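You operate a simulated robot arm through the tools that you are given. There is no shell and no other tool. Be economical: measure what you need, move in short steps, check, and stop when the job is done.

You run a simulated robot arm. Do the job below in one go: nothing can be reset, and whatever is moved stays where it is left.

## Task
Cool both boiled white eggs in a bowl of cold water.
Fine: tip all the water from the red jug into the blue bowl; jug back; eggs in the bowl. Set down upright: measuring jug.

Only the result counts: the job must be done as asked and must still hold three seconds after the hand-in. Knocking over, shifting, dropping, spilling or breaking anything else fails it.

## Robot
A 6-joint arm with a two-finger parallel gripper, fixed in place. Base frame: the origin is at the foot of the arm, x ahead of it, y to its left, z up; the work surface is at about z = 0.92. Readings come in m, degrees, newtons and seconds.
With the tool pointing down near the work surface it reaches from about 0.48 to 0.88 m from the base axis. Its first joint turns from -115.0 to 115.0 degrees. Payload 4.2 kg.
Tool frame: the origin (TCP) lies between the finger pads and is the grasp point; the fingertips stand 0.023 m ahead of it; z points along the fingers, y is the line along which they close. The gripper opens to 0.094 m. The fingers are 0.038 m wide and 0.01 m thick; the gripper's body (0.054 by 0.096 m) begins 0.039 m behind the TCP.
Orientation is that of the tool frame in the base frame, as a unit quaternion [x, y, z, w]. With the fingers straight down and closing along the base's y, the tool's x points along the base's -x, its y along +y and its z along -z.

## Interface
- The arm moves only by the tool play_rows. Its argument "commands" is a list of rows, each a list of 3 entries, a list of its own where there are three numbers: the shift along the tool's x, y, z in m, then the turn, a rotation vector about the tool's x, y, z in degrees, then the gripper command, from -1 (shut) to 1 (fully open), values between in proportion. In form: [[[x, y, z], [ax, ay, az], claw], ...]. A call has 1 to 20 rows; each row is the pose to reach, as a shift and turn from the pose commanded when the call began, along the tool's axes at that moment. Each row takes 0.2 s and may step no farther than 0.05 m and 8.6 degrees from the row before; otherwise, or with a gripper value out of range, the whole call is refused. A pose out of reach is approached as far as the arm can. The call stops where the force on the tool passes 40 N (or 10 N more than at its start, if that is more) or the arm is blocked; 0.2 s more then pass. The fingers move at their own pace (about 0.108 m/s each) and stop on an object; they squeeze with about 33 N. The grip force told is the motor's: it shows also when the fingers shut on nothing. Time passes only in rows, and 0.2 s behind the last, so rows that repeat a pose let the fingers close. It gives the time, the measured TCP pose, the force on the tool (base axes), the opening and the grip force at its end, in the units of the frame above (readings bear some noise), with the torque about the TCP (base axes, N m) and any sound that the robot's microphone picked up, and new pictures: "pictures" is both (left out), scene, wrist or none.
- Cameras (640 x 400 px; columns grow to the right, rows downward): "scene" is fixed at [0.2197, -0.6506, 1.6783]; the picture's right is [0.64, -0.77, 0.00], its down [-0.54, -0.45, -0.72] and it looks along [0.55, 0.46, -0.70] (base axes); focal length 350 px, centre (320, 200). "wrist" rides on the gripper at [0.086, 0.016, -0.075] in the tool frame; the picture's right is [-0.18, 0.98, 0.00], its down [-0.58, -0.11, -0.81] and it looks along [-0.79, -0.15, 0.59] (tool axes); focal length 243 px, centre (320, 200). There is no depth. A picture from a camera that has moved, and an enlarged one, comes with that camera's place and axes in the base frame and with its lens.
- raise_lower(by): slides the trunk up (or, below 0, down) by that many m; the arm rides with it, the base frame stays. It gives what a move gives, with no picture.
- close_up(camera, box): a new picture of the part [left, top, right, bottom] of that camera's present view, enlarged. No time passes.
- hand_in(): hands the job in; it is judged then, once.

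Work in short steps. Places have to be worked out from the pictures, the camera data and where the tool is seen: move nearer, look again, correct. Check each grasp and each placing, and mend what went wrong. You have 120 turns and 200 pictures in all, those below and enlarged ones among them. Open the gripper and draw the arm clear of the work before you hand the job in, unless the task says otherwise; then end with one line.

The tools are called after "Emit:" by a JSON object that holds its "name" and its "arguments". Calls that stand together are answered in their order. play_rows: Moves the arm, as the interface text tells. Its arguments: {"type":"object","properties":{"commands":{"type":"array"},"pictures":{"type":"string","enum":["both","scene","wrist","none"]}},"required":["commands"]} The other tools are called the same way: raise_lower (by) slides the trunk up or down; close_up (camera, box) takes an enlarged picture of a part of a camera's view; hand_in () hands the job in.

At the start:

```text
clock: 0.0
tcp_pos: [0.5938, -0.1025, 1.2573]
tcp_rot: [0.0, 1.0, 0.0, -0.001]
wrist_force: [-0.1, 1.2, -0.1]
ft_torque: [0.01, 0.0, 0.01]
grip_width: 0.0938
grip_force: 0.2
trunk travel left (down, up): [-0.75, 0.24]
```

scene: 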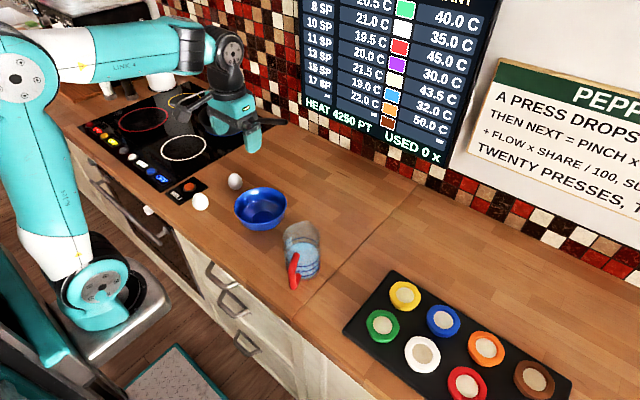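
wrist: 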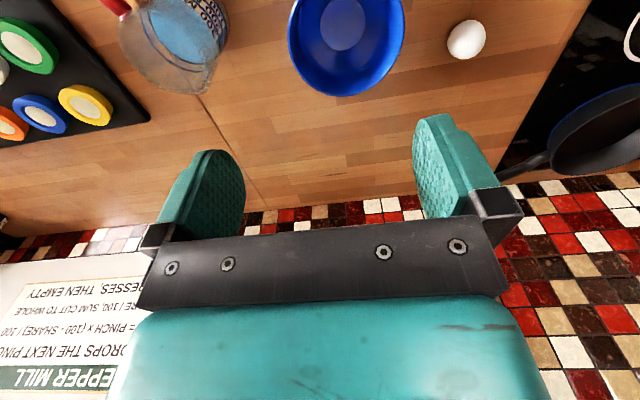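

I'll start by enlarging the work area to tell the eggs, bowl and jug apart.

Emit:
{"name": "close_up", "arguments": {"camera": "scene", "box": [120, 150, 360, 300]}}

Emit:
{"name": "close_up", "arguments": {"camera": "wrist", "box": [80, 0, 500, 180]}}

```text
2.67 times, centred on (240, 225) of scene
camera zoom: at [0.2197, -0.6506, 1.6783], right [0.64, -0.77, 0.0], down [-0.54, -0.45, -0.72], along [0.55, 0.46, -0.7], focal length 933 px, centre (533, 133)
```

zoom: 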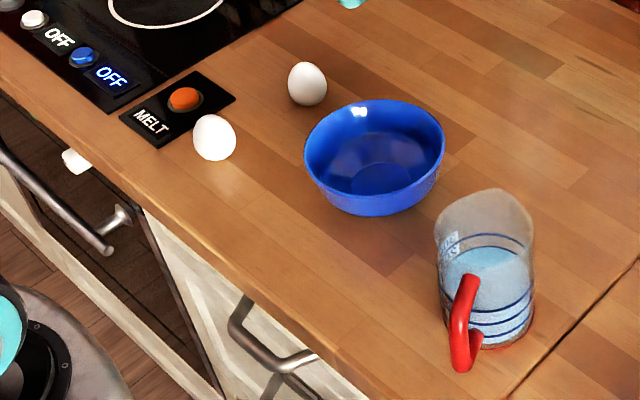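

```text
1.52 times, centred on (290, 90) of wrist
camera zoom: at [0.5065, -0.086, 1.3317], right [0.18, 0.98, 0.0], down [0.58, -0.11, 0.81], along [0.79, -0.15, -0.59], focal length 370 px, centre (366, 368)
```

zoom: 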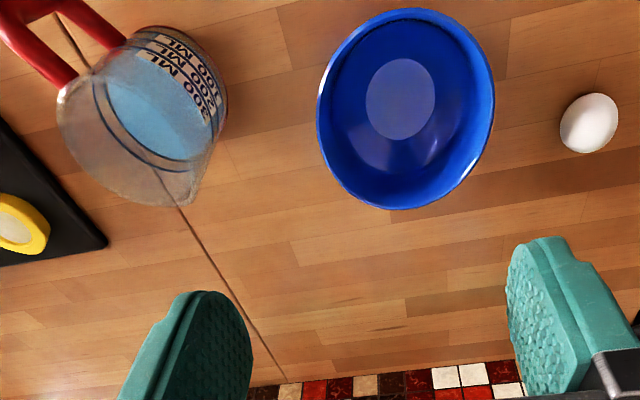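

Bowl is near (0.645, -0.08), eggs near (0.686, 0.092) and (0.563, 0.105), jug centre near (0.595, -0.283) with its handle toward about (0.535, -0.31). I'll move toward the handle side, yawing 24° so the tool's plane matches the handle's.

Emit:
{"name": "play_rows", "arguments": {"commands": [[[0.018, -0.034, 0.01], [0, 0, -3.5], 1], [[0.036, -0.068, 0.02], [0, 0, -7], 1], [[0.054, -0.102, 0.03], [0, 0, -10.5], 1], [[0.072, -0.136, 0.04], [0, 0, -14], 1], [[0.09, -0.17, 0.05], [0, 0, -17.5], 1], [[0.108, -0.204, 0.06], [0, 0, -21], 1], [[0.126, -0.24, 0.07], [0, 0, -24], 1], [[0.126, -0.24, 0.07], [0, 0, -24], 1]]}}

```text
clock: 1.8
tcp_pos: [0.4687, -0.3432, 1.1863]
tcp_rot: [-0.207, 0.978, 0.0, 0.0]
wrist_force: [1.0, -0.1, 0.4]
ft_torque: [0.03, 0.0, 0.06]
grip_width: 0.094
grip_force: 0.1
trunk travel left (down, up): [-0.75, 0.24]
camera wrist: at [0.3815, -0.3634, 1.2605], right [-0.23, 0.97, 0.0], down [0.58, 0.14, 0.81], along [0.78, 0.19, -0.59], focal length 243 px, centre (320, 200)
```

scene: 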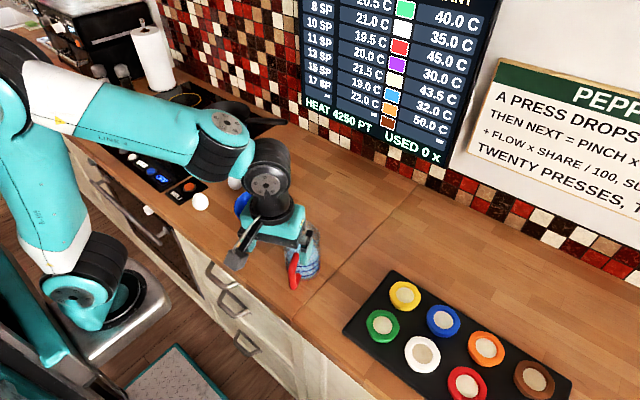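
wrist: 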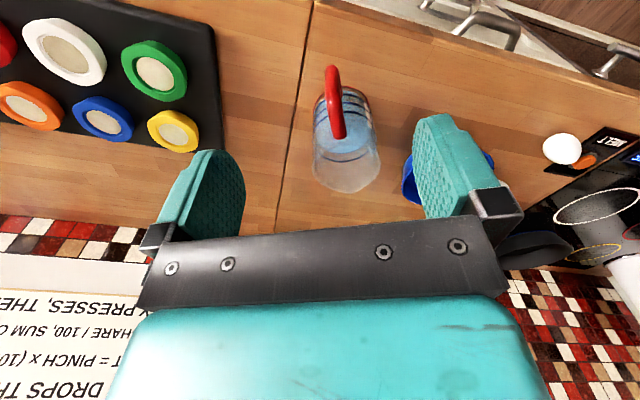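

The handle lies along azimuth ≈25°, as assumed, outer bar near (0.535, -0.307). I'll pitch the tool forward 60° here, high up, to test reach.

Emit:
{"name": "play_rows", "arguments": {"commands": [[[0, 0, 0], [0, -8, 0], 1], [[0, 0, 0], [0, -16, 0], 1], [[0, 0, 0], [0, -24, 0], 1], [[0, 0, 0], [0, -32, 0], 1], [[0, 0, 0], [0, -40, 0], 1], [[0, 0, 0], [0, -48, 0], 1], [[0, 0, 0], [0, -56, 0], 1], [[0, 0, 0], [0, -64, 0], 1], [[0, 0, 0], [0, -64, 0], 1]]}}

```text
clock: 3.8
tcp_pos: [0.4688, -0.3433, 1.1883]
tcp_rot: [-0.176, 0.829, 0.11, 0.519]
wrist_force: [-1.0, -1.2, 0.6]
ft_torque: [0.01, 0.01, 0.03]
grip_width: 0.094
grip_force: 0.0
trunk travel left (down, up): [-0.75, 0.24]
camera wrist: at [0.3646, -0.3703, 1.1419], right [-0.33, 0.93, 0.17], down [-0.39, -0.29, 0.88], along [0.86, 0.22, 0.45], focal length 243 px, centre (320, 200)
```

scene: 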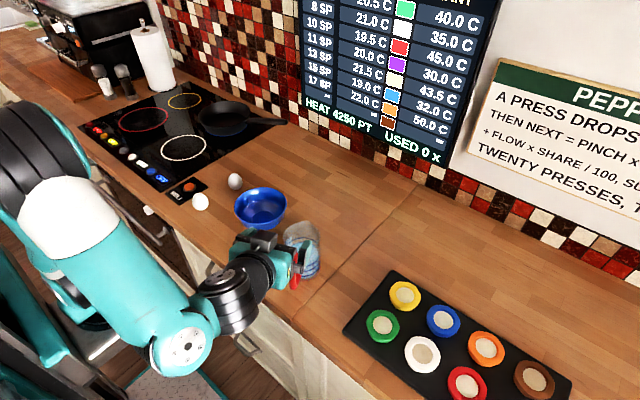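
wrist: 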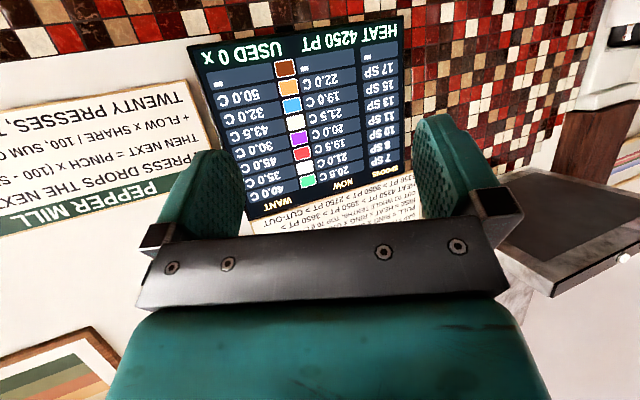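

The 64° pitched pose is reachable with the elbow clear of the counter. I'll take a closer look at the handle shape before descending.

Emit:
{"name": "close_up", "arguments": {"camera": "scene", "box": [220, 210, 348, 290]}}

```text
5.00 times, centred on (284, 250) of scene
camera zoom: at [0.2197, -0.6506, 1.6783], right [0.64, -0.77, 0.0], down [-0.54, -0.45, -0.72], along [0.55, 0.46, -0.7], focal length 1749 px, centre (500, -50)
```

zoom: 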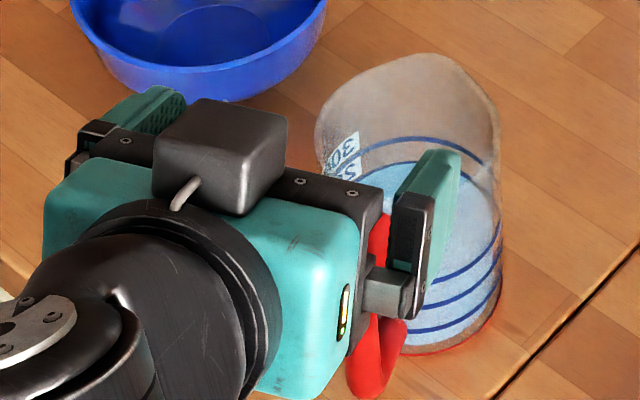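

The handle is a loop from z ≈ 0.945 to 1.03, with its outer bar near x ≈ 0.53. I'll lower the trunk so the arm keeps this shape, stopping the TCP near z 0.985 just behind the handle.

Emit:
{"name": "raise_lower", "arguments": {"by": -0.2}}

Emit:
{"name": "close_up", "arguments": {"camera": "scene", "box": [200, 210, 360, 310]}}

Emit:
{"name": "close_up", "arguments": {"camera": "wrist", "box": [0, 0, 640, 400]}}

```text
clock: 6.0
tcp_pos: [0.4672, -0.3427, 0.9868]
tcp_rot: [-0.176, 0.83, 0.11, 0.518]
wrist_force: [0.0, -0.2, 0.2]
ft_torque: [-0.01, 0.01, 0.05]
grip_width: 0.0943
grip_force: 0.1
trunk travel left (down, up): [-0.55, 0.44]
```

```text
4.00 times, centred on (280, 260) of scene
camera zoom: at [0.2197, -0.6506, 1.6783], right [0.64, -0.77, 0.0], down [-0.54, -0.45, -0.72], along [0.55, 0.46, -0.7], focal length 1399 px, centre (480, -40)
```

zoom: 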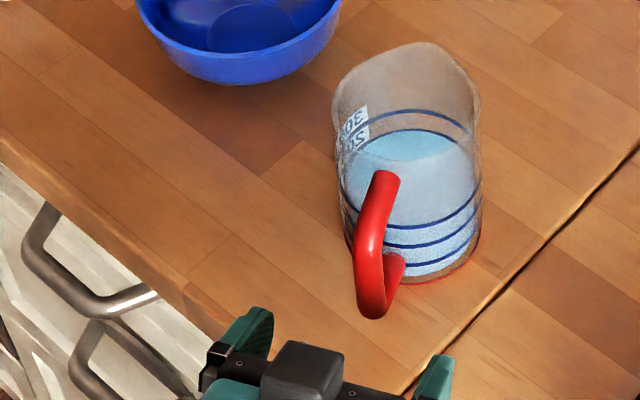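

```text
1.00 times, centred on (320, 200) of wrist (not enlarged: the box is as wide or as high as the picture)
camera zoom: at [0.3646, -0.3704, 0.9419], right [-0.33, 0.93, 0.17], down [-0.38, -0.29, 0.88], along [0.86, 0.22, 0.45], focal length 243 px, centre (320, 200)
```

zoom: 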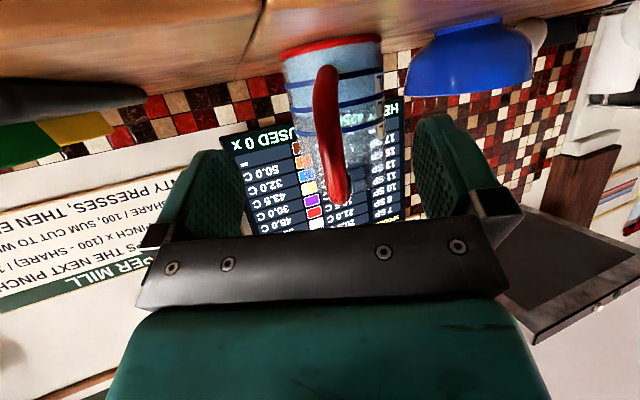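

The handle bar is centred between the fingers: (0.528, -0.312), z 0.945–1.03. I'll move forward about 64 mm horizontally so the pads straddle it.

Emit:
{"name": "play_rows", "arguments": {"commands": [[[-0.009, 0.001, 0.018], [0, 0, 0], 1], [[-0.018, 0.002, 0.036], [0, 0, 0], 1], [[-0.0255, 0.003, 0.052], [0, 0, 0], 1], [[-0.028, 0.003, 0.0575], [0, 0, 0], 1], [[-0.028, 0.003, 0.0575], [0, 0, 0], 1]], "pictures": "wrist"}}

Emit:
{"name": "close_up", "arguments": {"camera": "scene", "box": [230, 210, 358, 290]}}

```text
clock: 7.2
tcp_pos: [0.5261, -0.3151, 0.9874]
tcp_rot: [-0.176, 0.829, 0.11, 0.518]
wrist_force: [0.8, 0.2, -0.3]
ft_torque: [-0.01, -0.04, 0.01]
grip_width: 0.0939
grip_force: 0.1
trunk travel left (down, up): [-0.55, 0.44]
camera wrist: at [0.4228, -0.3414, 0.9414], right [-0.33, 0.93, 0.17], down [-0.39, -0.29, 0.88], along [0.86, 0.22, 0.45], focal length 243 px, centre (320, 200)
```

wrist: 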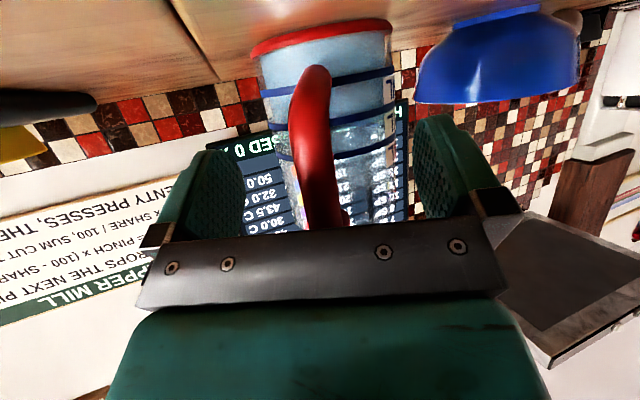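

```text
5.00 times, centred on (294, 250) of scene
camera zoom: at [0.2197, -0.6506, 1.6783], right [0.64, -0.77, 0.0], down [-0.54, -0.45, -0.72], along [0.55, 0.46, -0.7], focal length 1749 px, centre (450, -50)
```

zoom: 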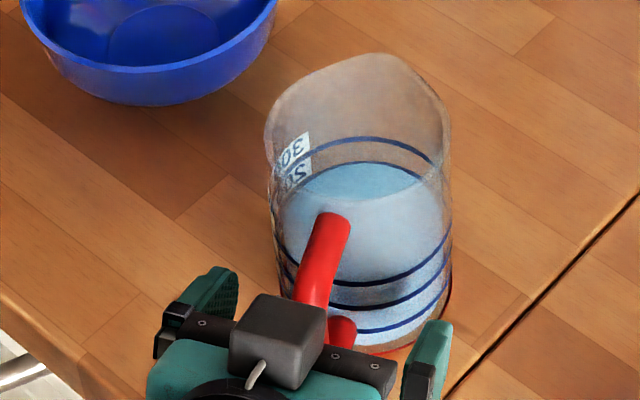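

The handle bar is centred at the TCP; I'll ease 4 mm further and close.

Emit:
{"name": "play_rows", "arguments": {"commands": [[[-0.002, 0, 0.004], [0, 0, 0], 1], [[-0.002, 0, 0.004], [0, 0, 0], 0.5], [[-0.002, 0, 0.004], [0, 0, 0], 0], [[-0.002, 0, 0.004], [0, 0, 0], -0.5], [[-0.002, 0, 0.004], [0, 0, 0], -1], [[-0.002, 0, 0.004], [0, 0, 0], -1], [[-0.002, 0, 0.004], [0, 0, 0], -1]], "pictures": "wrist"}}

Emit:
{"name": "close_up", "arguments": {"camera": "scene", "box": [230, 210, 358, 290]}}

```text
clock: 8.8
tcp_pos: [0.5299, -0.312, 0.9878]
tcp_rot: [-0.176, 0.829, 0.11, 0.519]
wrist_force: [-0.5, 1.2, -0.1]
ft_torque: [-0.02, 0.03, 0.0]
grip_width: 0.0169
grip_force: 33.3
trunk travel left (down, up): [-0.55, 0.44]
camera wrist: at [0.4266, -0.34, 0.9414], right [-0.33, 0.93, 0.17], down [-0.38, -0.29, 0.88], along [0.86, 0.22, 0.45], focal length 243 px, centre (320, 200)
```

wrist: 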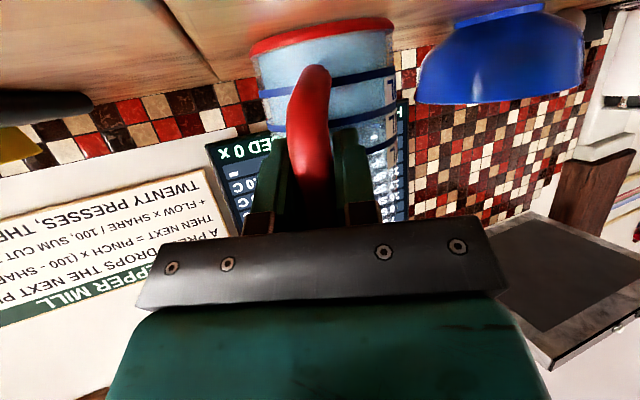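

```text
5.00 times, centred on (294, 250) of scene
camera zoom: at [0.2197, -0.6506, 1.6783], right [0.64, -0.77, 0.0], down [-0.54, -0.45, -0.72], along [0.55, 0.46, -0.7], focal length 1749 px, centre (450, -50)
```

zoom: 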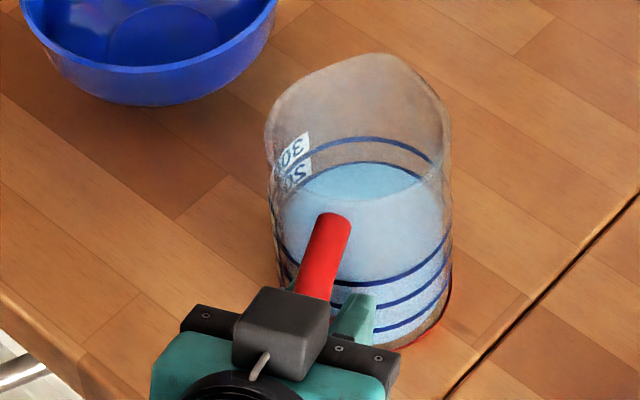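

Held: 17 mm opening at 33 N, and the jug did not shift. I'll raise the trunk 5 cm and check that the jug stays upright.

Emit:
{"name": "raise_lower", "arguments": {"by": 0.05}}

Emit:
{"name": "close_up", "arguments": {"camera": "scene", "box": [230, 190, 358, 270]}}

Emit:
{"name": "close_up", "arguments": {"camera": "wrist", "box": [0, 0, 640, 400]}}

```text
clock: 9.7
tcp_pos: [0.5305, -0.3117, 1.0375]
tcp_rot: [-0.176, 0.83, 0.11, 0.518]
wrist_force: [-0.1, 0.5, -4.0]
ft_torque: [-0.11, 0.16, -0.02]
grip_width: 0.0164
grip_force: 33.0
trunk travel left (down, up): [-0.6, 0.39]
```

```text
5.00 times, centred on (294, 230) of scene
camera zoom: at [0.2197, -0.6506, 1.6783], right [0.64, -0.77, 0.0], down [-0.54, -0.45, -0.72], along [0.55, 0.46, -0.7], focal length 1749 px, centre (450, 50)
```

zoom: 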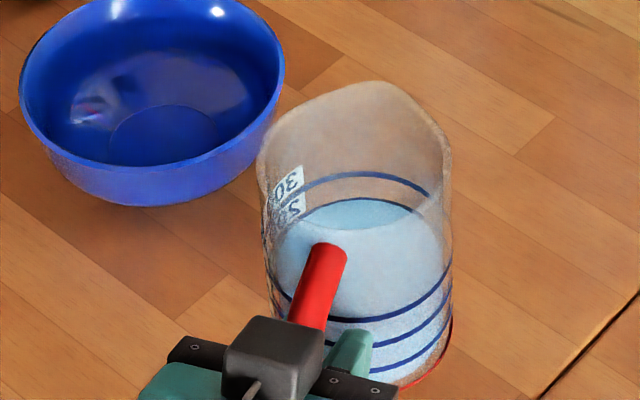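

```text
1.00 times, centred on (320, 200) of wrist (not enlarged: the box is as wide or as high as the picture)
camera zoom: at [0.4267, -0.34, 0.9914], right [-0.33, 0.93, 0.17], down [-0.38, -0.29, 0.88], along [0.86, 0.22, 0.45], focal length 243 px, centre (320, 200)
```

zoom: 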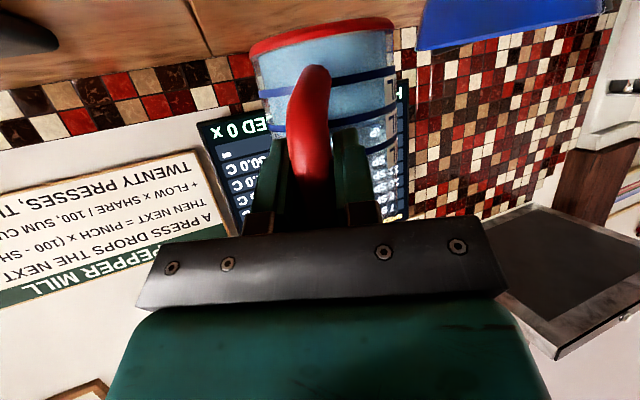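

The jug hangs steady and level. I'll raise another 10 cm, then carry it sideways so the spout comes over the near part of the bowl.

Emit:
{"name": "raise_lower", "arguments": {"by": 0.1}}

Emit:
{"name": "play_rows", "arguments": {"commands": [[[-0.0004, 0.005, 0.0009], [0, 0, 0], -1], [[-0.0013, 0.015, 0.0026], [0, 0, 0], -1], [[-0.0025, 0.03, 0.0052], [0, 0, 0], -1], [[-0.004, 0.047, 0.0082], [0, 0, 0], -1], [[-0.0055, 0.065, 0.0113], [0, 0, 0], -1], [[-0.007, 0.083, 0.0145], [0, 0, 0], -1], [[-0.0085, 0.101, 0.0176], [0, 0, 0], -1], [[-0.0101, 0.119, 0.0207], [0, 0, 0], -1], [[-0.0116, 0.137, 0.0239], [0, 0, 0], -1], [[-0.0129, 0.152, 0.0265], [0, 0, 0], -1], [[-0.0137, 0.161, 0.028], [0, 0, 0], -1], [[-0.014, 0.165, 0.0288], [0, 0, 0], -1], [[-0.014, 0.165, 0.0288], [0, 0, 0], -1]]}}

```text
clock: 11.0
tcp_pos: [0.5314, -0.3123, 1.1366]
tcp_rot: [-0.176, 0.83, 0.11, 0.518]
wrist_force: [-0.3, 0.1, -4.1]
ft_torque: [-0.18, 0.22, 0.0]
grip_width: 0.0165
grip_force: 33.0
trunk travel left (down, up): [-0.7, 0.29]
```

```text
clock: 13.8
tcp_pos: [0.5345, -0.1943, 1.1713]
tcp_rot: [-0.176, 0.83, 0.11, 0.517]
wrist_force: [0.0, 0.2, -2.6]
ft_torque: [-0.14, 0.19, 0.01]
grip_width: 0.0166
grip_force: 32.7
out of reach, approached as far as the arm can: row 6, 7, 8, 9, 10, 11, 12, 13
trunk travel left (down, up): [-0.7, 0.29]
camera wrist: at [0.4316, -0.2226, 1.1263], right [-0.33, 0.93, 0.17], down [-0.38, -0.29, 0.88], along [0.86, 0.22, 0.45], focal length 243 px, centre (320, 200)
```

scene: 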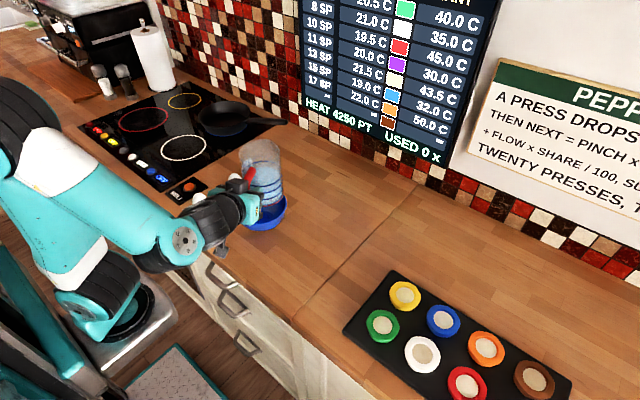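
wrist: 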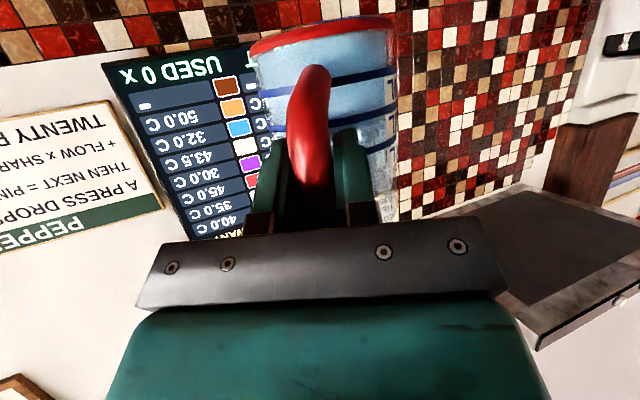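

That pose is too close in for the pitched tool; the arm stopped at its limit with the jug still level. Yawing the jug to pour mainly toward +y keeps the wrist farther out. First I'll check with a zero move where the commanded pose now stands.

Emit:
{"name": "play_rows", "arguments": {"commands": [[[0, -0.01, 0], [0, 0, 0], -1], [[0, -0.01, 0], [0, 0, 0], -1]], "pictures": "none"}}

```text
clock: 14.4
tcp_pos: [0.5398, -0.2035, 1.1724]
tcp_rot: [-0.176, 0.83, 0.11, 0.518]
wrist_force: [0.5, 0.3, -4.0]
ft_torque: [-0.11, 0.21, -0.01]
grip_width: 0.0165
grip_force: 33.2
trunk travel left (down, up): [-0.7, 0.29]
```

The commanded pose equals the reached one. Now I'll yaw +46° about vertical while shifting the TCP to about (0.588, -0.237, 1.15), the jug staying nearly in place above the bowl.

Emit:
{"name": "play_rows", "arguments": {"commands": [[[0.0003, -0.002, 0.0015], [-1.7, 0, -0.8], -1], [[0.0008, -0.006, 0.0045], [-5, 0, -2.4], -1], [[0.0014, -0.0105, 0.0077], [-8.7, 0, -4.2], -1], [[0.002, -0.015, 0.011], [-12.4, 0, -6], -1], [[0.0026, -0.02, 0.0147], [-16.5, 0, -8], -1], [[0.0033, -0.025, 0.0184], [-20.7, 0, -10], -1], [[0.004, -0.03, 0.022], [-24.8, 0, -12.1], -1], [[0.0046, -0.035, 0.0257], [-29, 0, -14.1], -1], [[0.0053, -0.04, 0.0294], [-33.1, 0, -16.1], -1], [[0.006, -0.045, 0.033], [-37.3, 0, -18.1], -1], [[0.0064, -0.0485, 0.0356], [-40, 0, -19.5], -1], [[0.0066, -0.0501, 0.0368], [-41.4, 0, -20.1], -1], [[0.0066, -0.0501, 0.0368], [-41.4, 0, -20.1], -1]]}}

```text
clock: 17.2
tcp_pos: [0.5835, -0.2151, 1.1216]
tcp_rot: [-0.486, 0.696, 0.303, 0.433]
wrist_force: [0.0, -0.6, -5.0]
ft_torque: [-0.23, 0.04, 0.0]
grip_width: 0.0168
grip_force: 32.6
out of reach, approached as far as the arm can: row 10, 11, 12, 13
trunk travel left (down, up): [-0.7, 0.29]
camera wrist: at [0.5306, -0.3075, 1.0772], right [-0.9, 0.41, 0.17], down [-0.06, -0.48, 0.88], along [0.44, 0.78, 0.45], focal length 243 px, centre (320, 200)
```

scene: 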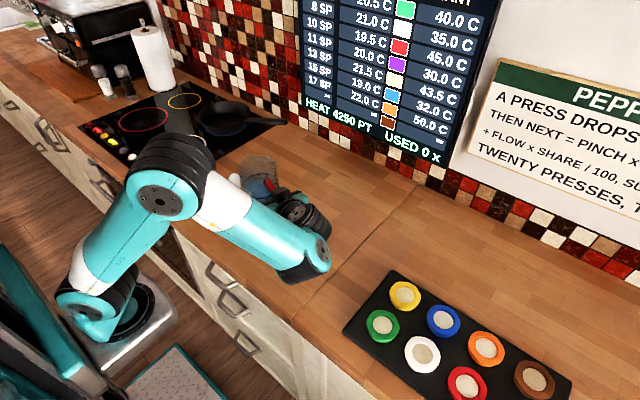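
wrist: 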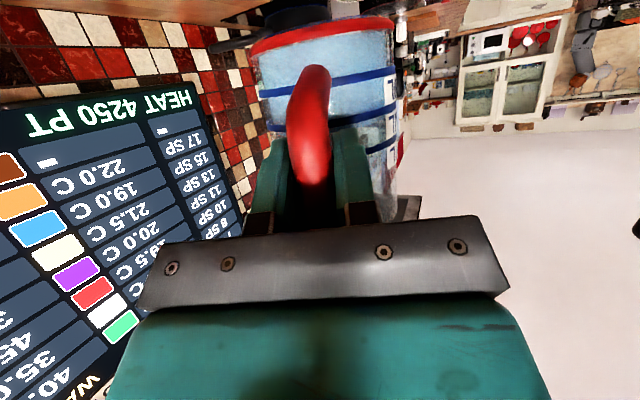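

Orientation is right (yaw 70°), TCP at (0.583, -0.215, 1.122). I'll start tilting to 40° while shifting so the lip will be about 3 cm short of the bowl's centre, then look before any water flows.

Emit:
{"name": "play_rows", "arguments": {"commands": [[[0.002, -0.002, -0.001], [0, 3, 0], -1], [[0.005, -0.004, -0.002], [0, 7, 0], -1], [[0.008, -0.006, -0.003], [0, 12, 0], -1], [[0.011, -0.008, -0.004], [0, 17, 0], -1], [[0.014, -0.01, -0.005], [0, 22, 0], -1], [[0.017, -0.0116, -0.006], [0, 27, 0], -1], [[0.02, -0.0116, -0.007], [0, 32, 0], -1], [[0.0225, -0.0116, -0.008], [0, 36, 0], -1], [[0.0245, -0.0116, -0.0092], [0, 39, 0], -1], [[0.0245, -0.0116, -0.0092], [0, 40, 0], -1], [[0.0245, -0.0116, -0.0092], [0, 40, 0], -1]]}}

Emit:
{"name": "close_up", "arguments": {"camera": "scene", "box": [200, 130, 328, 250]}}

```text
clock: 19.6
tcp_pos: [0.5847, -0.2364, 1.1043]
tcp_rot: [-0.561, 0.801, 0.12, 0.17]
wrist_force: [-0.4, -0.3, -4.7]
ft_torque: [-0.15, 0.07, 0.0]
grip_width: 0.0165
grip_force: 33.1
trunk travel left (down, up): [-0.7, 0.29]
camera wrist: at [0.5321, -0.3333, 1.1371], right [-0.87, 0.49, 0.08], down [0.17, 0.15, 0.97], along [0.47, 0.86, -0.22], focal length 243 px, centre (320, 200)
```

scene: 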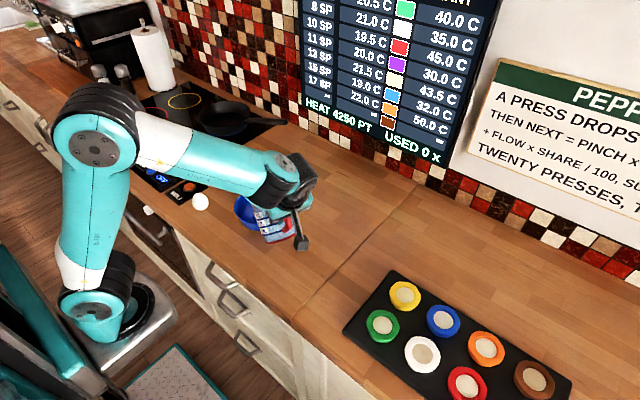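
wrist: 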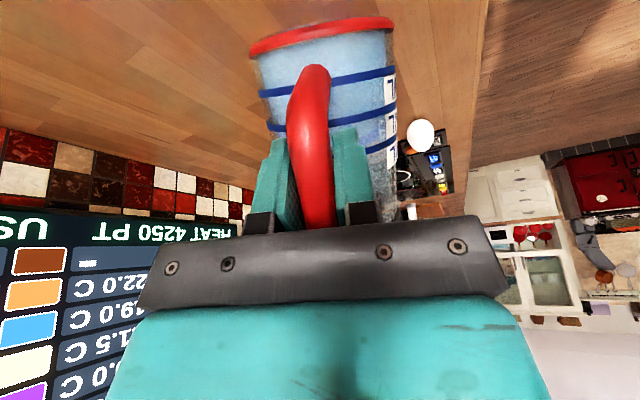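

```text
3.33 times, centred on (264, 190) of scene
camera zoom: at [0.2197, -0.6506, 1.6783], right [0.64, -0.77, 0.0], down [-0.54, -0.45, -0.72], along [0.55, 0.46, -0.7], focal length 1166 px, centre (507, 233)
```

zoom: 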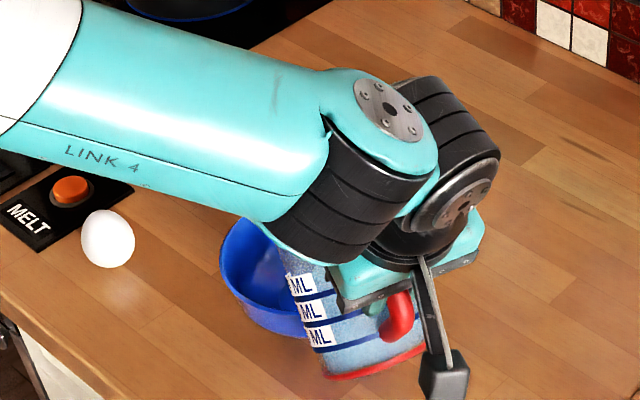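

Jug tilted 40°, lip near (0.632, -0.11, 1.10) over the near part of the bowl. I'll tilt slowly on to 65°, keeping the lip in place about 7 cm above the rim.

Emit:
{"name": "play_rows", "arguments": {"commands": [[[0.0004, -0.001, 0.0056], [0, 2.5, 0], -1], [[0.0008, -0.002, 0.0113], [0, 5, 0], -1], [[0.0012, -0.003, 0.017], [0, 7.5, 0], -1], [[0.0017, -0.003, 0.0226], [0, 10, 0], -1], [[-0.002, -0.003, 0.0182], [0, 12.5, 0], -1], [[-0.0058, -0.003, 0.0139], [0, 15, 0], -1], [[-0.0095, -0.003, 0.0095], [0, 17.5, 0], -1], [[-0.0132, -0.003, 0.0051], [0, 20, 0], -1], [[-0.0177, -0.003, 0.0014], [0, 22.5, 0], -1], [[-0.0222, -0.003, -0.0023], [0, 25, 0], -1], [[-0.0222, -0.003, -0.0023], [0, 25, 0], -1], [[-0.0222, -0.003, -0.0023], [0, 25, 0], -1]]}}

Emit:
{"name": "close_up", "arguments": {"camera": "scene", "box": [200, 150, 328, 230]}}

```text
clock: 22.2
tcp_pos: [0.5956, -0.2195, 1.1163]
tcp_rot: [-0.573, 0.819, -0.004, -0.008]
wrist_force: [-0.6, -0.2, -3.6]
ft_torque: [-0.07, 0.02, -0.01]
grip_width: 0.0167
grip_force: 33.3
trunk travel left (down, up): [-0.7, 0.29]
camera wrist: at [0.5501, -0.2944, 1.1915], right [-0.86, 0.51, 0.0], down [0.31, 0.52, 0.8], along [0.41, 0.68, -0.61], focal length 243 px, centre (320, 200)
```

scene: 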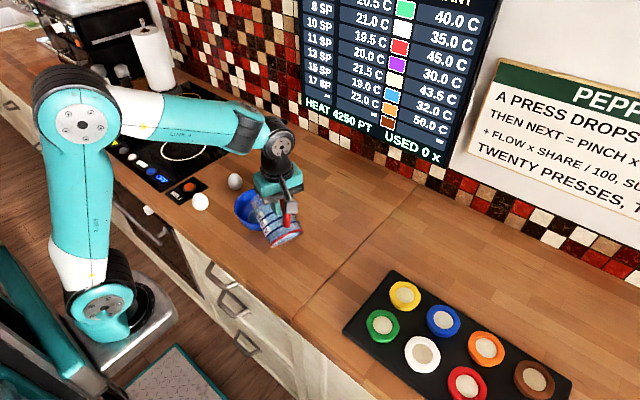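
wrist: 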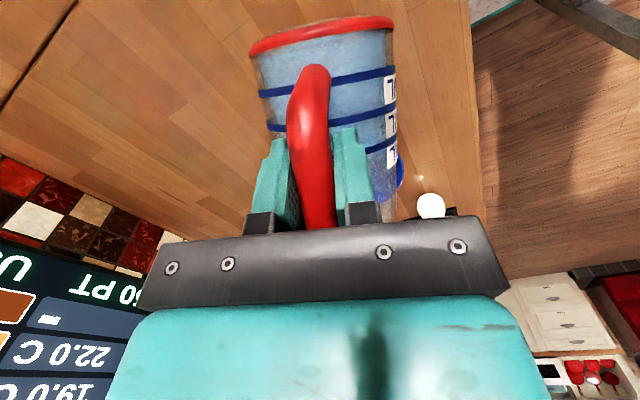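

```text
5.00 times, centred on (264, 190) of scene
camera zoom: at [0.2197, -0.6506, 1.6783], right [0.64, -0.77, 0.0], down [-0.54, -0.45, -0.72], along [0.55, 0.46, -0.7], focal length 1749 px, centre (600, 250)
```

zoom: 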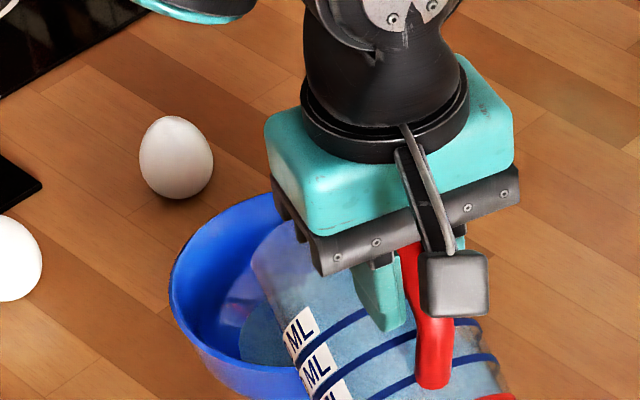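

Water is flowing into the bowl and the lip sits well inside its rim. I'll continue slowly to 90°.

Emit:
{"name": "play_rows", "arguments": {"commands": [[[-0.0025, 0, -0.005], [0, 2.5, 0], -1], [[-0.005, 0, -0.01], [0, 5, 0], -1], [[-0.0095, 0, -0.0145], [0, 7.5, 0], -1], [[-0.014, 0, -0.019], [0, 10, 0], -1], [[-0.0185, 0, -0.0235], [0, 12.5, 0], -1], [[-0.023, 0, -0.028], [0, 15, 0], -1], [[-0.028, 0, -0.032], [0, 17.5, 0], -1], [[-0.033, 0, -0.036], [0, 20, 0], -1], [[-0.038, 0, -0.04], [0, 22.5, 0], -1], [[-0.043, 0, -0.044], [0, 25, 0], -1], [[-0.043, 0, -0.044], [0, 25, 0], -1], [[-0.043, 0, -0.044], [0, 25, 0], -1]], "pictures": "scene"}}

Emit:
{"name": "close_up", "arguments": {"camera": "scene", "box": [200, 150, 328, 230]}}

```text
clock: 24.8
tcp_pos: [0.6103, -0.1793, 1.1598]
tcp_rot: [-0.559, 0.798, -0.129, -0.184]
wrist_force: [0.1, 0.4, -2.8]
ft_torque: [0.01, -0.01, -0.01]
grip_width: 0.0164
grip_force: 33.4
trunk travel left (down, up): [-0.7, 0.29]
```

scene: 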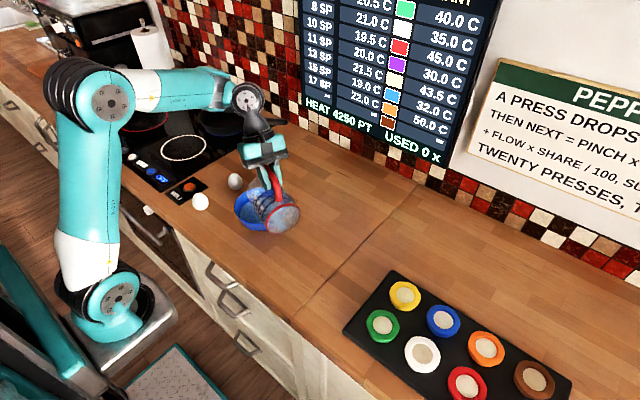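

```text
5.00 times, centred on (264, 190) of scene
camera zoom: at [0.2197, -0.6506, 1.6783], right [0.64, -0.77, 0.0], down [-0.54, -0.45, -0.72], along [0.55, 0.46, -0.7], focal length 1749 px, centre (600, 250)
```

zoom: 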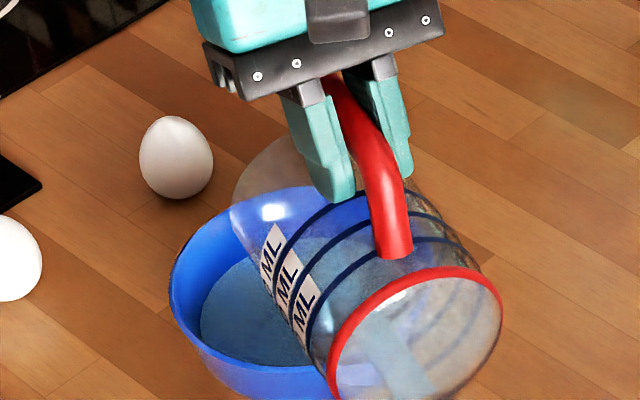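

About two-thirds has gone into the bowl with no spill. I'll continue to 130° and hold there to drain.

Emit:
{"name": "play_rows", "arguments": {"commands": [[[-0.0035, 0, -0.0053], [0, 2.5, 0], -1], [[-0.007, 0, -0.0106], [0, 5, 0], -1], [[-0.0105, 0, -0.016], [0, 7.5, 0], -1], [[-0.0141, 0, -0.0213], [0, 10, 0], -1], [[-0.022, 0, -0.0301], [0, 15, 0], -1], [[-0.0299, 0, -0.039], [0, 20, 0], -1], [[-0.0389, 0, -0.0462], [0, 25, 0], -1], [[-0.048, 0, -0.0534], [0, 30, 0], -1], [[-0.0582, 0, -0.059], [0, 35, 0], -1], [[-0.0684, 0, -0.0645], [0, 40, 0], -1], [[-0.0684, 0, -0.0645], [0, 40, 0], -1], [[-0.0684, 0, -0.0645], [0, 40, 0], -1], [[-0.0684, 0, -0.0645], [0, 40, 0], -1], [[-0.0684, 0, -0.0645], [0, 40, 0], -1], [[-0.0684, 0, -0.0645], [0, 40, 0], -1]], "pictures": "scene"}}

Emit:
{"name": "close_up", "arguments": {"camera": "scene", "box": [200, 150, 328, 230]}}

```text
clock: 28.0
tcp_pos: [0.5587, -0.1494, 1.0832]
tcp_rot: [-0.483, 0.687, -0.312, -0.444]
wrist_force: [0.2, 1.0, -2.2]
ft_torque: [0.07, -0.05, -0.01]
grip_width: 0.0164
grip_force: 33.1
out of reach, approached as far as the arm can: row 5, 6, 7, 8, 9, 10, 11, 12, 13, 14, 15
trunk travel left (down, up): [-0.7, 0.29]
```

scene: 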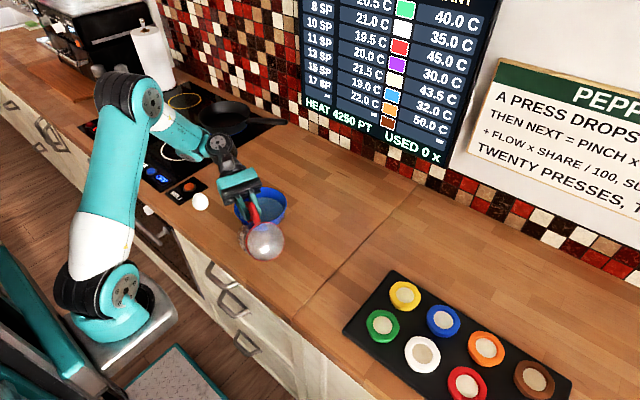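

```text
5.00 times, centred on (264, 190) of scene
camera zoom: at [0.2197, -0.6506, 1.6783], right [0.64, -0.77, 0.0], down [-0.54, -0.45, -0.72], along [0.55, 0.46, -0.7], focal length 1749 px, centre (600, 250)
```

zoom: 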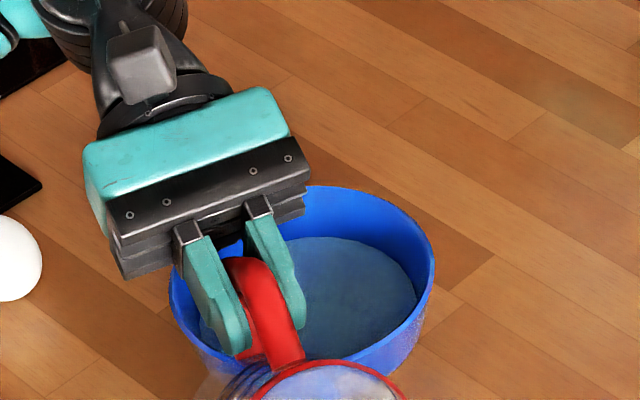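

The arm hit a limit near 105° and drifted toward −x while it finished the tilt, so the lip ended outside the bowl. I'll raise the trunk straight up at once and look for spilled water or touched objects.

Emit:
{"name": "raise_lower", "arguments": {"by": 0.1}}

Emit:
{"name": "close_up", "arguments": {"camera": "scene", "box": [160, 150, 340, 270]}}

Emit:
{"name": "close_up", "arguments": {"camera": "wrist", "box": [0, 0, 640, 400]}}

```text
clock: 29.4
tcp_pos: [0.5596, -0.1496, 1.1818]
tcp_rot: [-0.483, 0.687, -0.312, -0.445]
wrist_force: [-0.5, 0.2, -0.9]
ft_torque: [0.1, -0.04, -0.01]
grip_width: 0.0163
grip_force: 32.9
trunk travel left (down, up): [-0.8, 0.19]
```

```text
3.33 times, centred on (250, 210) of scene
camera zoom: at [0.2197, -0.6506, 1.6783], right [0.64, -0.77, 0.0], down [-0.54, -0.45, -0.72], along [0.55, 0.46, -0.7], focal length 1166 px, centre (553, 167)
```

zoom: 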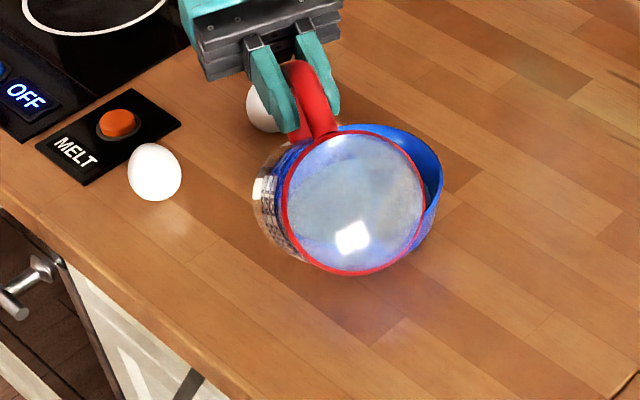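

```text
1.00 times, centred on (320, 200) of wrist (not enlarged: the box is as wide or as high as the picture)
camera zoom: at [0.5532, -0.1136, 1.2909], right [-0.9, 0.41, -0.17], down [0.43, 0.88, -0.2], along [0.07, -0.25, -0.97], focal length 243 px, centre (320, 200)
```

zoom: 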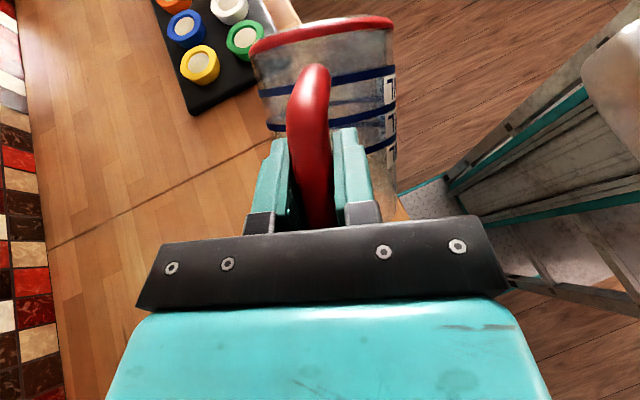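

No spill is visible and the jug looks empty. I'll back the tilt to about 105° while bringing the lip back over the bowl, then inspect the jug.

Emit:
{"name": "play_rows", "arguments": {"commands": [[[0, -0.007, -0.0033], [0, -3, 0], -1], [[0, -0.014, -0.0066], [0, -6, 0], -1], [[0, -0.021, -0.0099], [0, -9, 0], -1], [[0, -0.028, -0.0132], [0, -12, 0], -1], [[0, -0.035, -0.0165], [0, -15, 0], -1], [[-0.001, -0.042, -0.0198], [0, -18, 0], -1], [[-0.001, -0.049, -0.023], [0, -21, 0], -1], [[-0.001, -0.0565, -0.0264], [0, -25, 0], -1], [[-0.001, -0.0565, -0.0264], [0, -25, 0], -1]], "pictures": "wrist"}}

Emit:
{"name": "close_up", "arguments": {"camera": "scene", "box": [160, 150, 340, 270]}}

```text
clock: 31.4
tcp_pos: [0.6206, -0.1461, 1.192]
tcp_rot: [-0.538, 0.767, -0.2, -0.286]
wrist_force: [-0.3, -0.8, -1.6]
ft_torque: [0.04, -0.01, -0.03]
grip_width: 0.0166
grip_force: 32.6
trunk travel left (down, up): [-0.8, 0.19]
camera wrist: at [0.5983, -0.1563, 1.3048], right [-0.88, 0.47, -0.12], down [0.43, 0.87, 0.23], along [0.21, 0.15, -0.97], focal length 243 px, centre (320, 200)
```

wrist: 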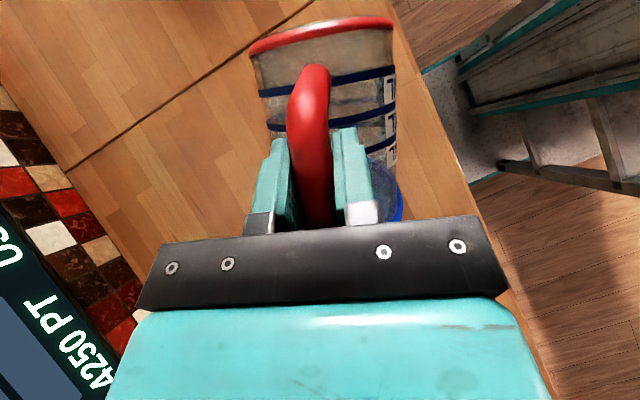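

```text
3.33 times, centred on (250, 210) of scene
camera zoom: at [0.2197, -0.6506, 1.6783], right [0.64, -0.77, 0.0], down [-0.54, -0.45, -0.72], along [0.55, 0.46, -0.7], focal length 1166 px, centre (553, 167)
```

zoom: 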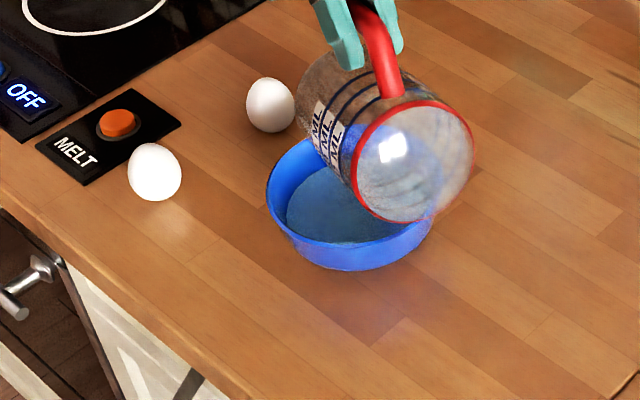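

Jug empty, eggs and bowl undisturbed, counter dry. Now I'll untilt to 40° while drawing back away from the bowl.

Emit:
{"name": "play_rows", "arguments": {"commands": [[[0.0087, 0.0003, 0.0064], [0, -7.2, 0], -1], [[0.0174, 0.0006, 0.0128], [0, -14.4, 0], -1], [[0.0261, 0.0009, 0.0191], [0, -21.7, 0], -1], [[0.0348, 0.0012, 0.0255], [0, -28.9, 0], -1], [[0.0435, 0.0015, 0.0319], [0, -36.1, 0], -1], [[0.0522, 0.0018, 0.0383], [0, -43.3, 0], -1], [[0.0609, 0.0021, 0.0447], [0, -50.6, 0], -1], [[0.0696, 0.0024, 0.051], [0, -57.8, 0], -1], [[0.0783, 0.0027, 0.0574], [0, -65, 0], -1], [[0.0783, 0.0027, 0.0574], [0, -65, 0], -1]], "pictures": "scene"}}

```text
clock: 33.5
tcp_pos: [0.5843, -0.2364, 1.1994]
tcp_rot: [-0.562, 0.801, 0.12, 0.171]
wrist_force: [0.0, 0.3, -1.5]
ft_torque: [-0.05, 0.03, 0.01]
grip_width: 0.0164
grip_force: 33.2
trunk travel left (down, up): [-0.8, 0.19]
```

scene: 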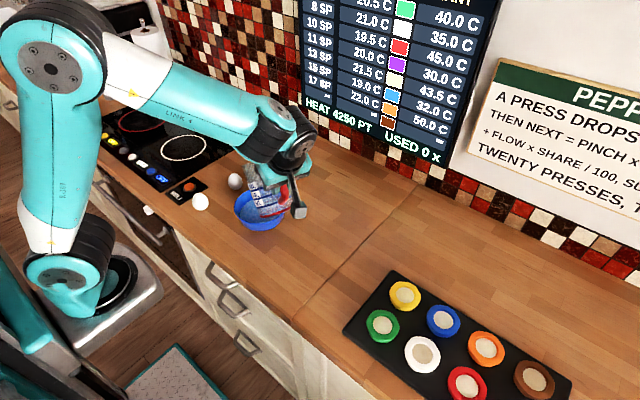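

Good. Next I'll yaw back by −46° while moving over the jug's original place.

Emit:
{"name": "play_rows", "arguments": {"commands": [[[0.0095, 0.0028, -0.0031], [2.1, 0, 4.7], -1], [[0.019, 0.0056, -0.0063], [4.2, 0, 9.3], -1], [[0.0285, 0.0084, -0.0094], [6.2, 0, 14], -1], [[0.038, 0.0112, -0.0126], [8.3, 0, 18.7], -1], [[0.0476, 0.0141, -0.0157], [10.4, 0, 23.3], -1], [[0.0571, 0.0169, -0.0189], [12.5, 0, 28], -1], [[0.0666, 0.0197, -0.022], [14.5, 0, 32.7], -1], [[0.0761, 0.0225, -0.0252], [16.6, 0, 37.3], -1], [[0.0856, 0.0253, -0.0283], [18.7, 0, 42], -1], [[0.0856, 0.0253, -0.0283], [18.7, 0, 42], -1]], "pictures": "none"}}

```text
clock: 35.8
tcp_pos: [0.529, -0.3128, 1.19]
tcp_rot: [-0.204, 0.957, 0.045, 0.203]
wrist_force: [0.5, 0.1, -1.7]
ft_torque: [-0.02, 0.04, -0.03]
grip_width: 0.0166
grip_force: 32.9
trunk travel left (down, up): [-0.8, 0.19]
```

Now I'll untilt the last 40° in place to bring the jug upright.

Emit:
{"name": "play_rows", "arguments": {"commands": [[[0, 0, 0], [0, -6.7, 0], -1], [[0, 0, 0], [0, -13.4, 0], -1], [[0, 0, 0], [0, -20, 0], -1], [[0, 0, 0], [0, -26.7, 0], -1], [[0, 0, 0], [0, -33.4, 0], -1], [[0, 0, 0], [0, -40, 0], -1], [[0, 0, 0], [0, -40, 0], -1]], "pictures": "both"}}

```text
clock: 37.4
tcp_pos: [0.5311, -0.3121, 1.1907]
tcp_rot: [-0.176, 0.828, 0.111, 0.52]
wrist_force: [0.7, 0.8, -1.5]
ft_torque: [-0.01, 0.12, -0.02]
grip_width: 0.0163
grip_force: 32.8
trunk travel left (down, up): [-0.8, 0.19]
camera wrist: at [0.4264, -0.3395, 1.145], right [-0.33, 0.93, 0.17], down [-0.39, -0.29, 0.87], along [0.86, 0.22, 0.46], focal length 243 px, centre (320, 200)
```

scene: 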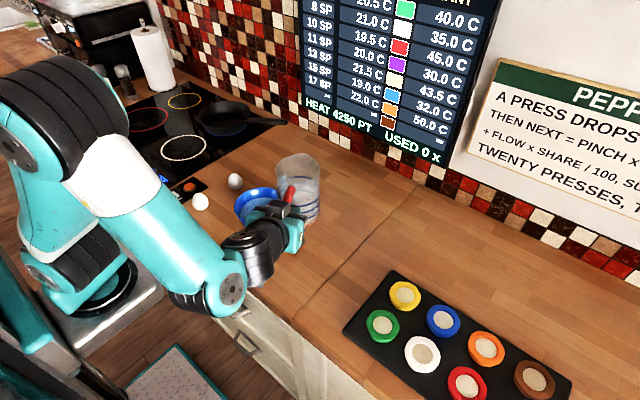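
wrist: 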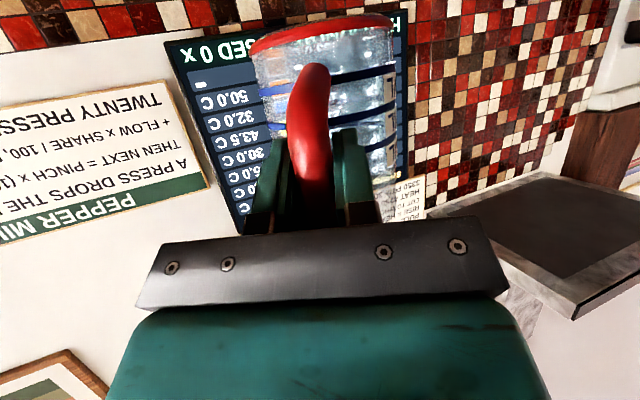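

The jug is upright above its original spot, in the same grip. I'll lower the trunk 19 cm and then finish gently.

Emit:
{"name": "raise_lower", "arguments": {"by": -0.19}}

Emit:
{"name": "play_rows", "arguments": {"commands": [[[0.0045, 0, 0.0022], [0, 0, 0], -1], [[0.0063, 0, 0.0031], [0, 0, 0], -1], [[0.0081, 0, 0.0039], [0, 0, 0], -1], [[0.0099, 0, 0.0048], [0, 0, 0], -1], [[0.0099, 0, 0.0048], [0, 0, 0], -1]], "pictures": "wrist"}}

Emit:
{"name": "close_up", "arguments": {"camera": "scene", "box": [230, 210, 358, 290]}}

```text
clock: 39.4
tcp_pos: [0.529, -0.312, 1.0015]
tcp_rot: [-0.176, 0.829, 0.112, 0.519]
wrist_force: [0.5, 0.8, -1.2]
ft_torque: [-0.04, 0.11, -0.04]
grip_width: 0.0163
grip_force: 32.7
trunk travel left (down, up): [-0.61, 0.38]
```

```text
clock: 40.6
tcp_pos: [0.5308, -0.3115, 0.9899]
tcp_rot: [-0.177, 0.829, 0.113, 0.519]
wrist_force: [-1.2, 0.5, -2.2]
ft_torque: [-0.05, 0.08, 0.04]
grip_width: 0.0163
grip_force: 32.5
trunk travel left (down, up): [-0.61, 0.38]
camera wrist: at [0.4262, -0.3394, 0.9445], right [-0.33, 0.93, 0.17], down [-0.38, -0.29, 0.88], along [0.86, 0.22, 0.45], focal length 243 px, centre (320, 200)
```

wrist: 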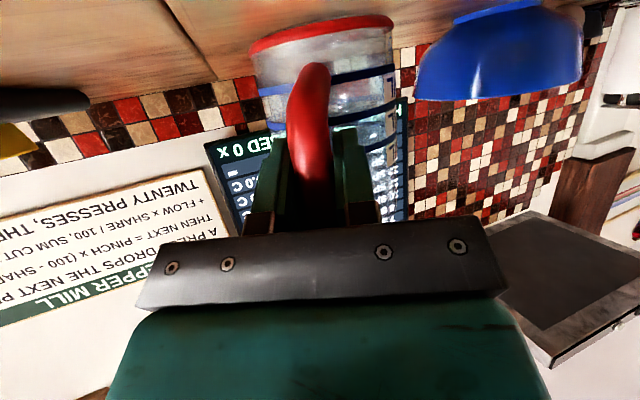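

```text
5.00 times, centred on (294, 250) of scene
camera zoom: at [0.2197, -0.6506, 1.6783], right [0.64, -0.77, 0.0], down [-0.54, -0.45, -0.72], along [0.55, 0.46, -0.7], focal length 1749 px, centre (450, -50)
```

zoom: 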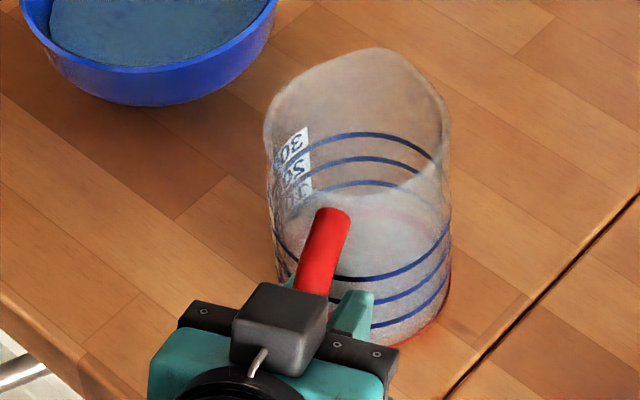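

It matches the original view, about 2 mm high. I'll lower in 1 mm steps to contact.

Emit:
{"name": "play_rows", "arguments": {"commands": [[[0.0009, 0, 0.0004], [0, 0, 0], -1], [[0.0018, 0, 0.0009], [0, 0, 0], -1], [[0.0025, 0, 0.0012], [0, 0, 0], -1], [[0.0025, 0, 0.0012], [0, 0, 0], -1]], "pictures": "none"}}

Emit:
{"name": "close_up", "arguments": {"camera": "scene", "box": [230, 210, 358, 290]}}

```text
clock: 41.6
tcp_pos: [0.5289, -0.3124, 0.9876]
tcp_rot: [-0.176, 0.829, 0.111, 0.52]
wrist_force: [1.3, -0.2, 3.7]
ft_torque: [0.16, -0.57, -0.05]
grip_width: 0.0161
grip_force: 32.9
trunk travel left (down, up): [-0.61, 0.38]
```

```text
5.00 times, centred on (294, 250) of scene
camera zoom: at [0.2197, -0.6506, 1.6783], right [0.64, -0.77, 0.0], down [-0.54, -0.45, -0.72], along [0.55, 0.46, -0.7], focal length 1749 px, centre (450, -50)
```

zoom: 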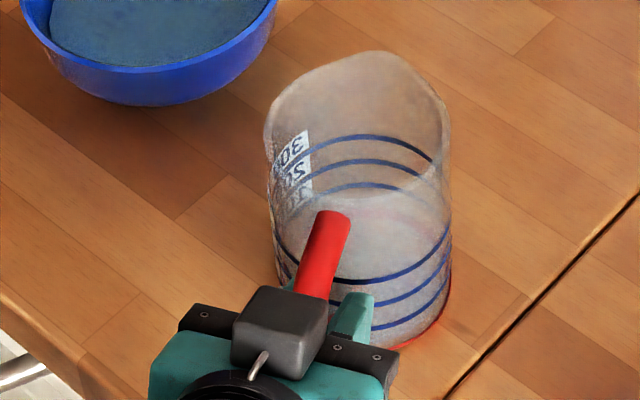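

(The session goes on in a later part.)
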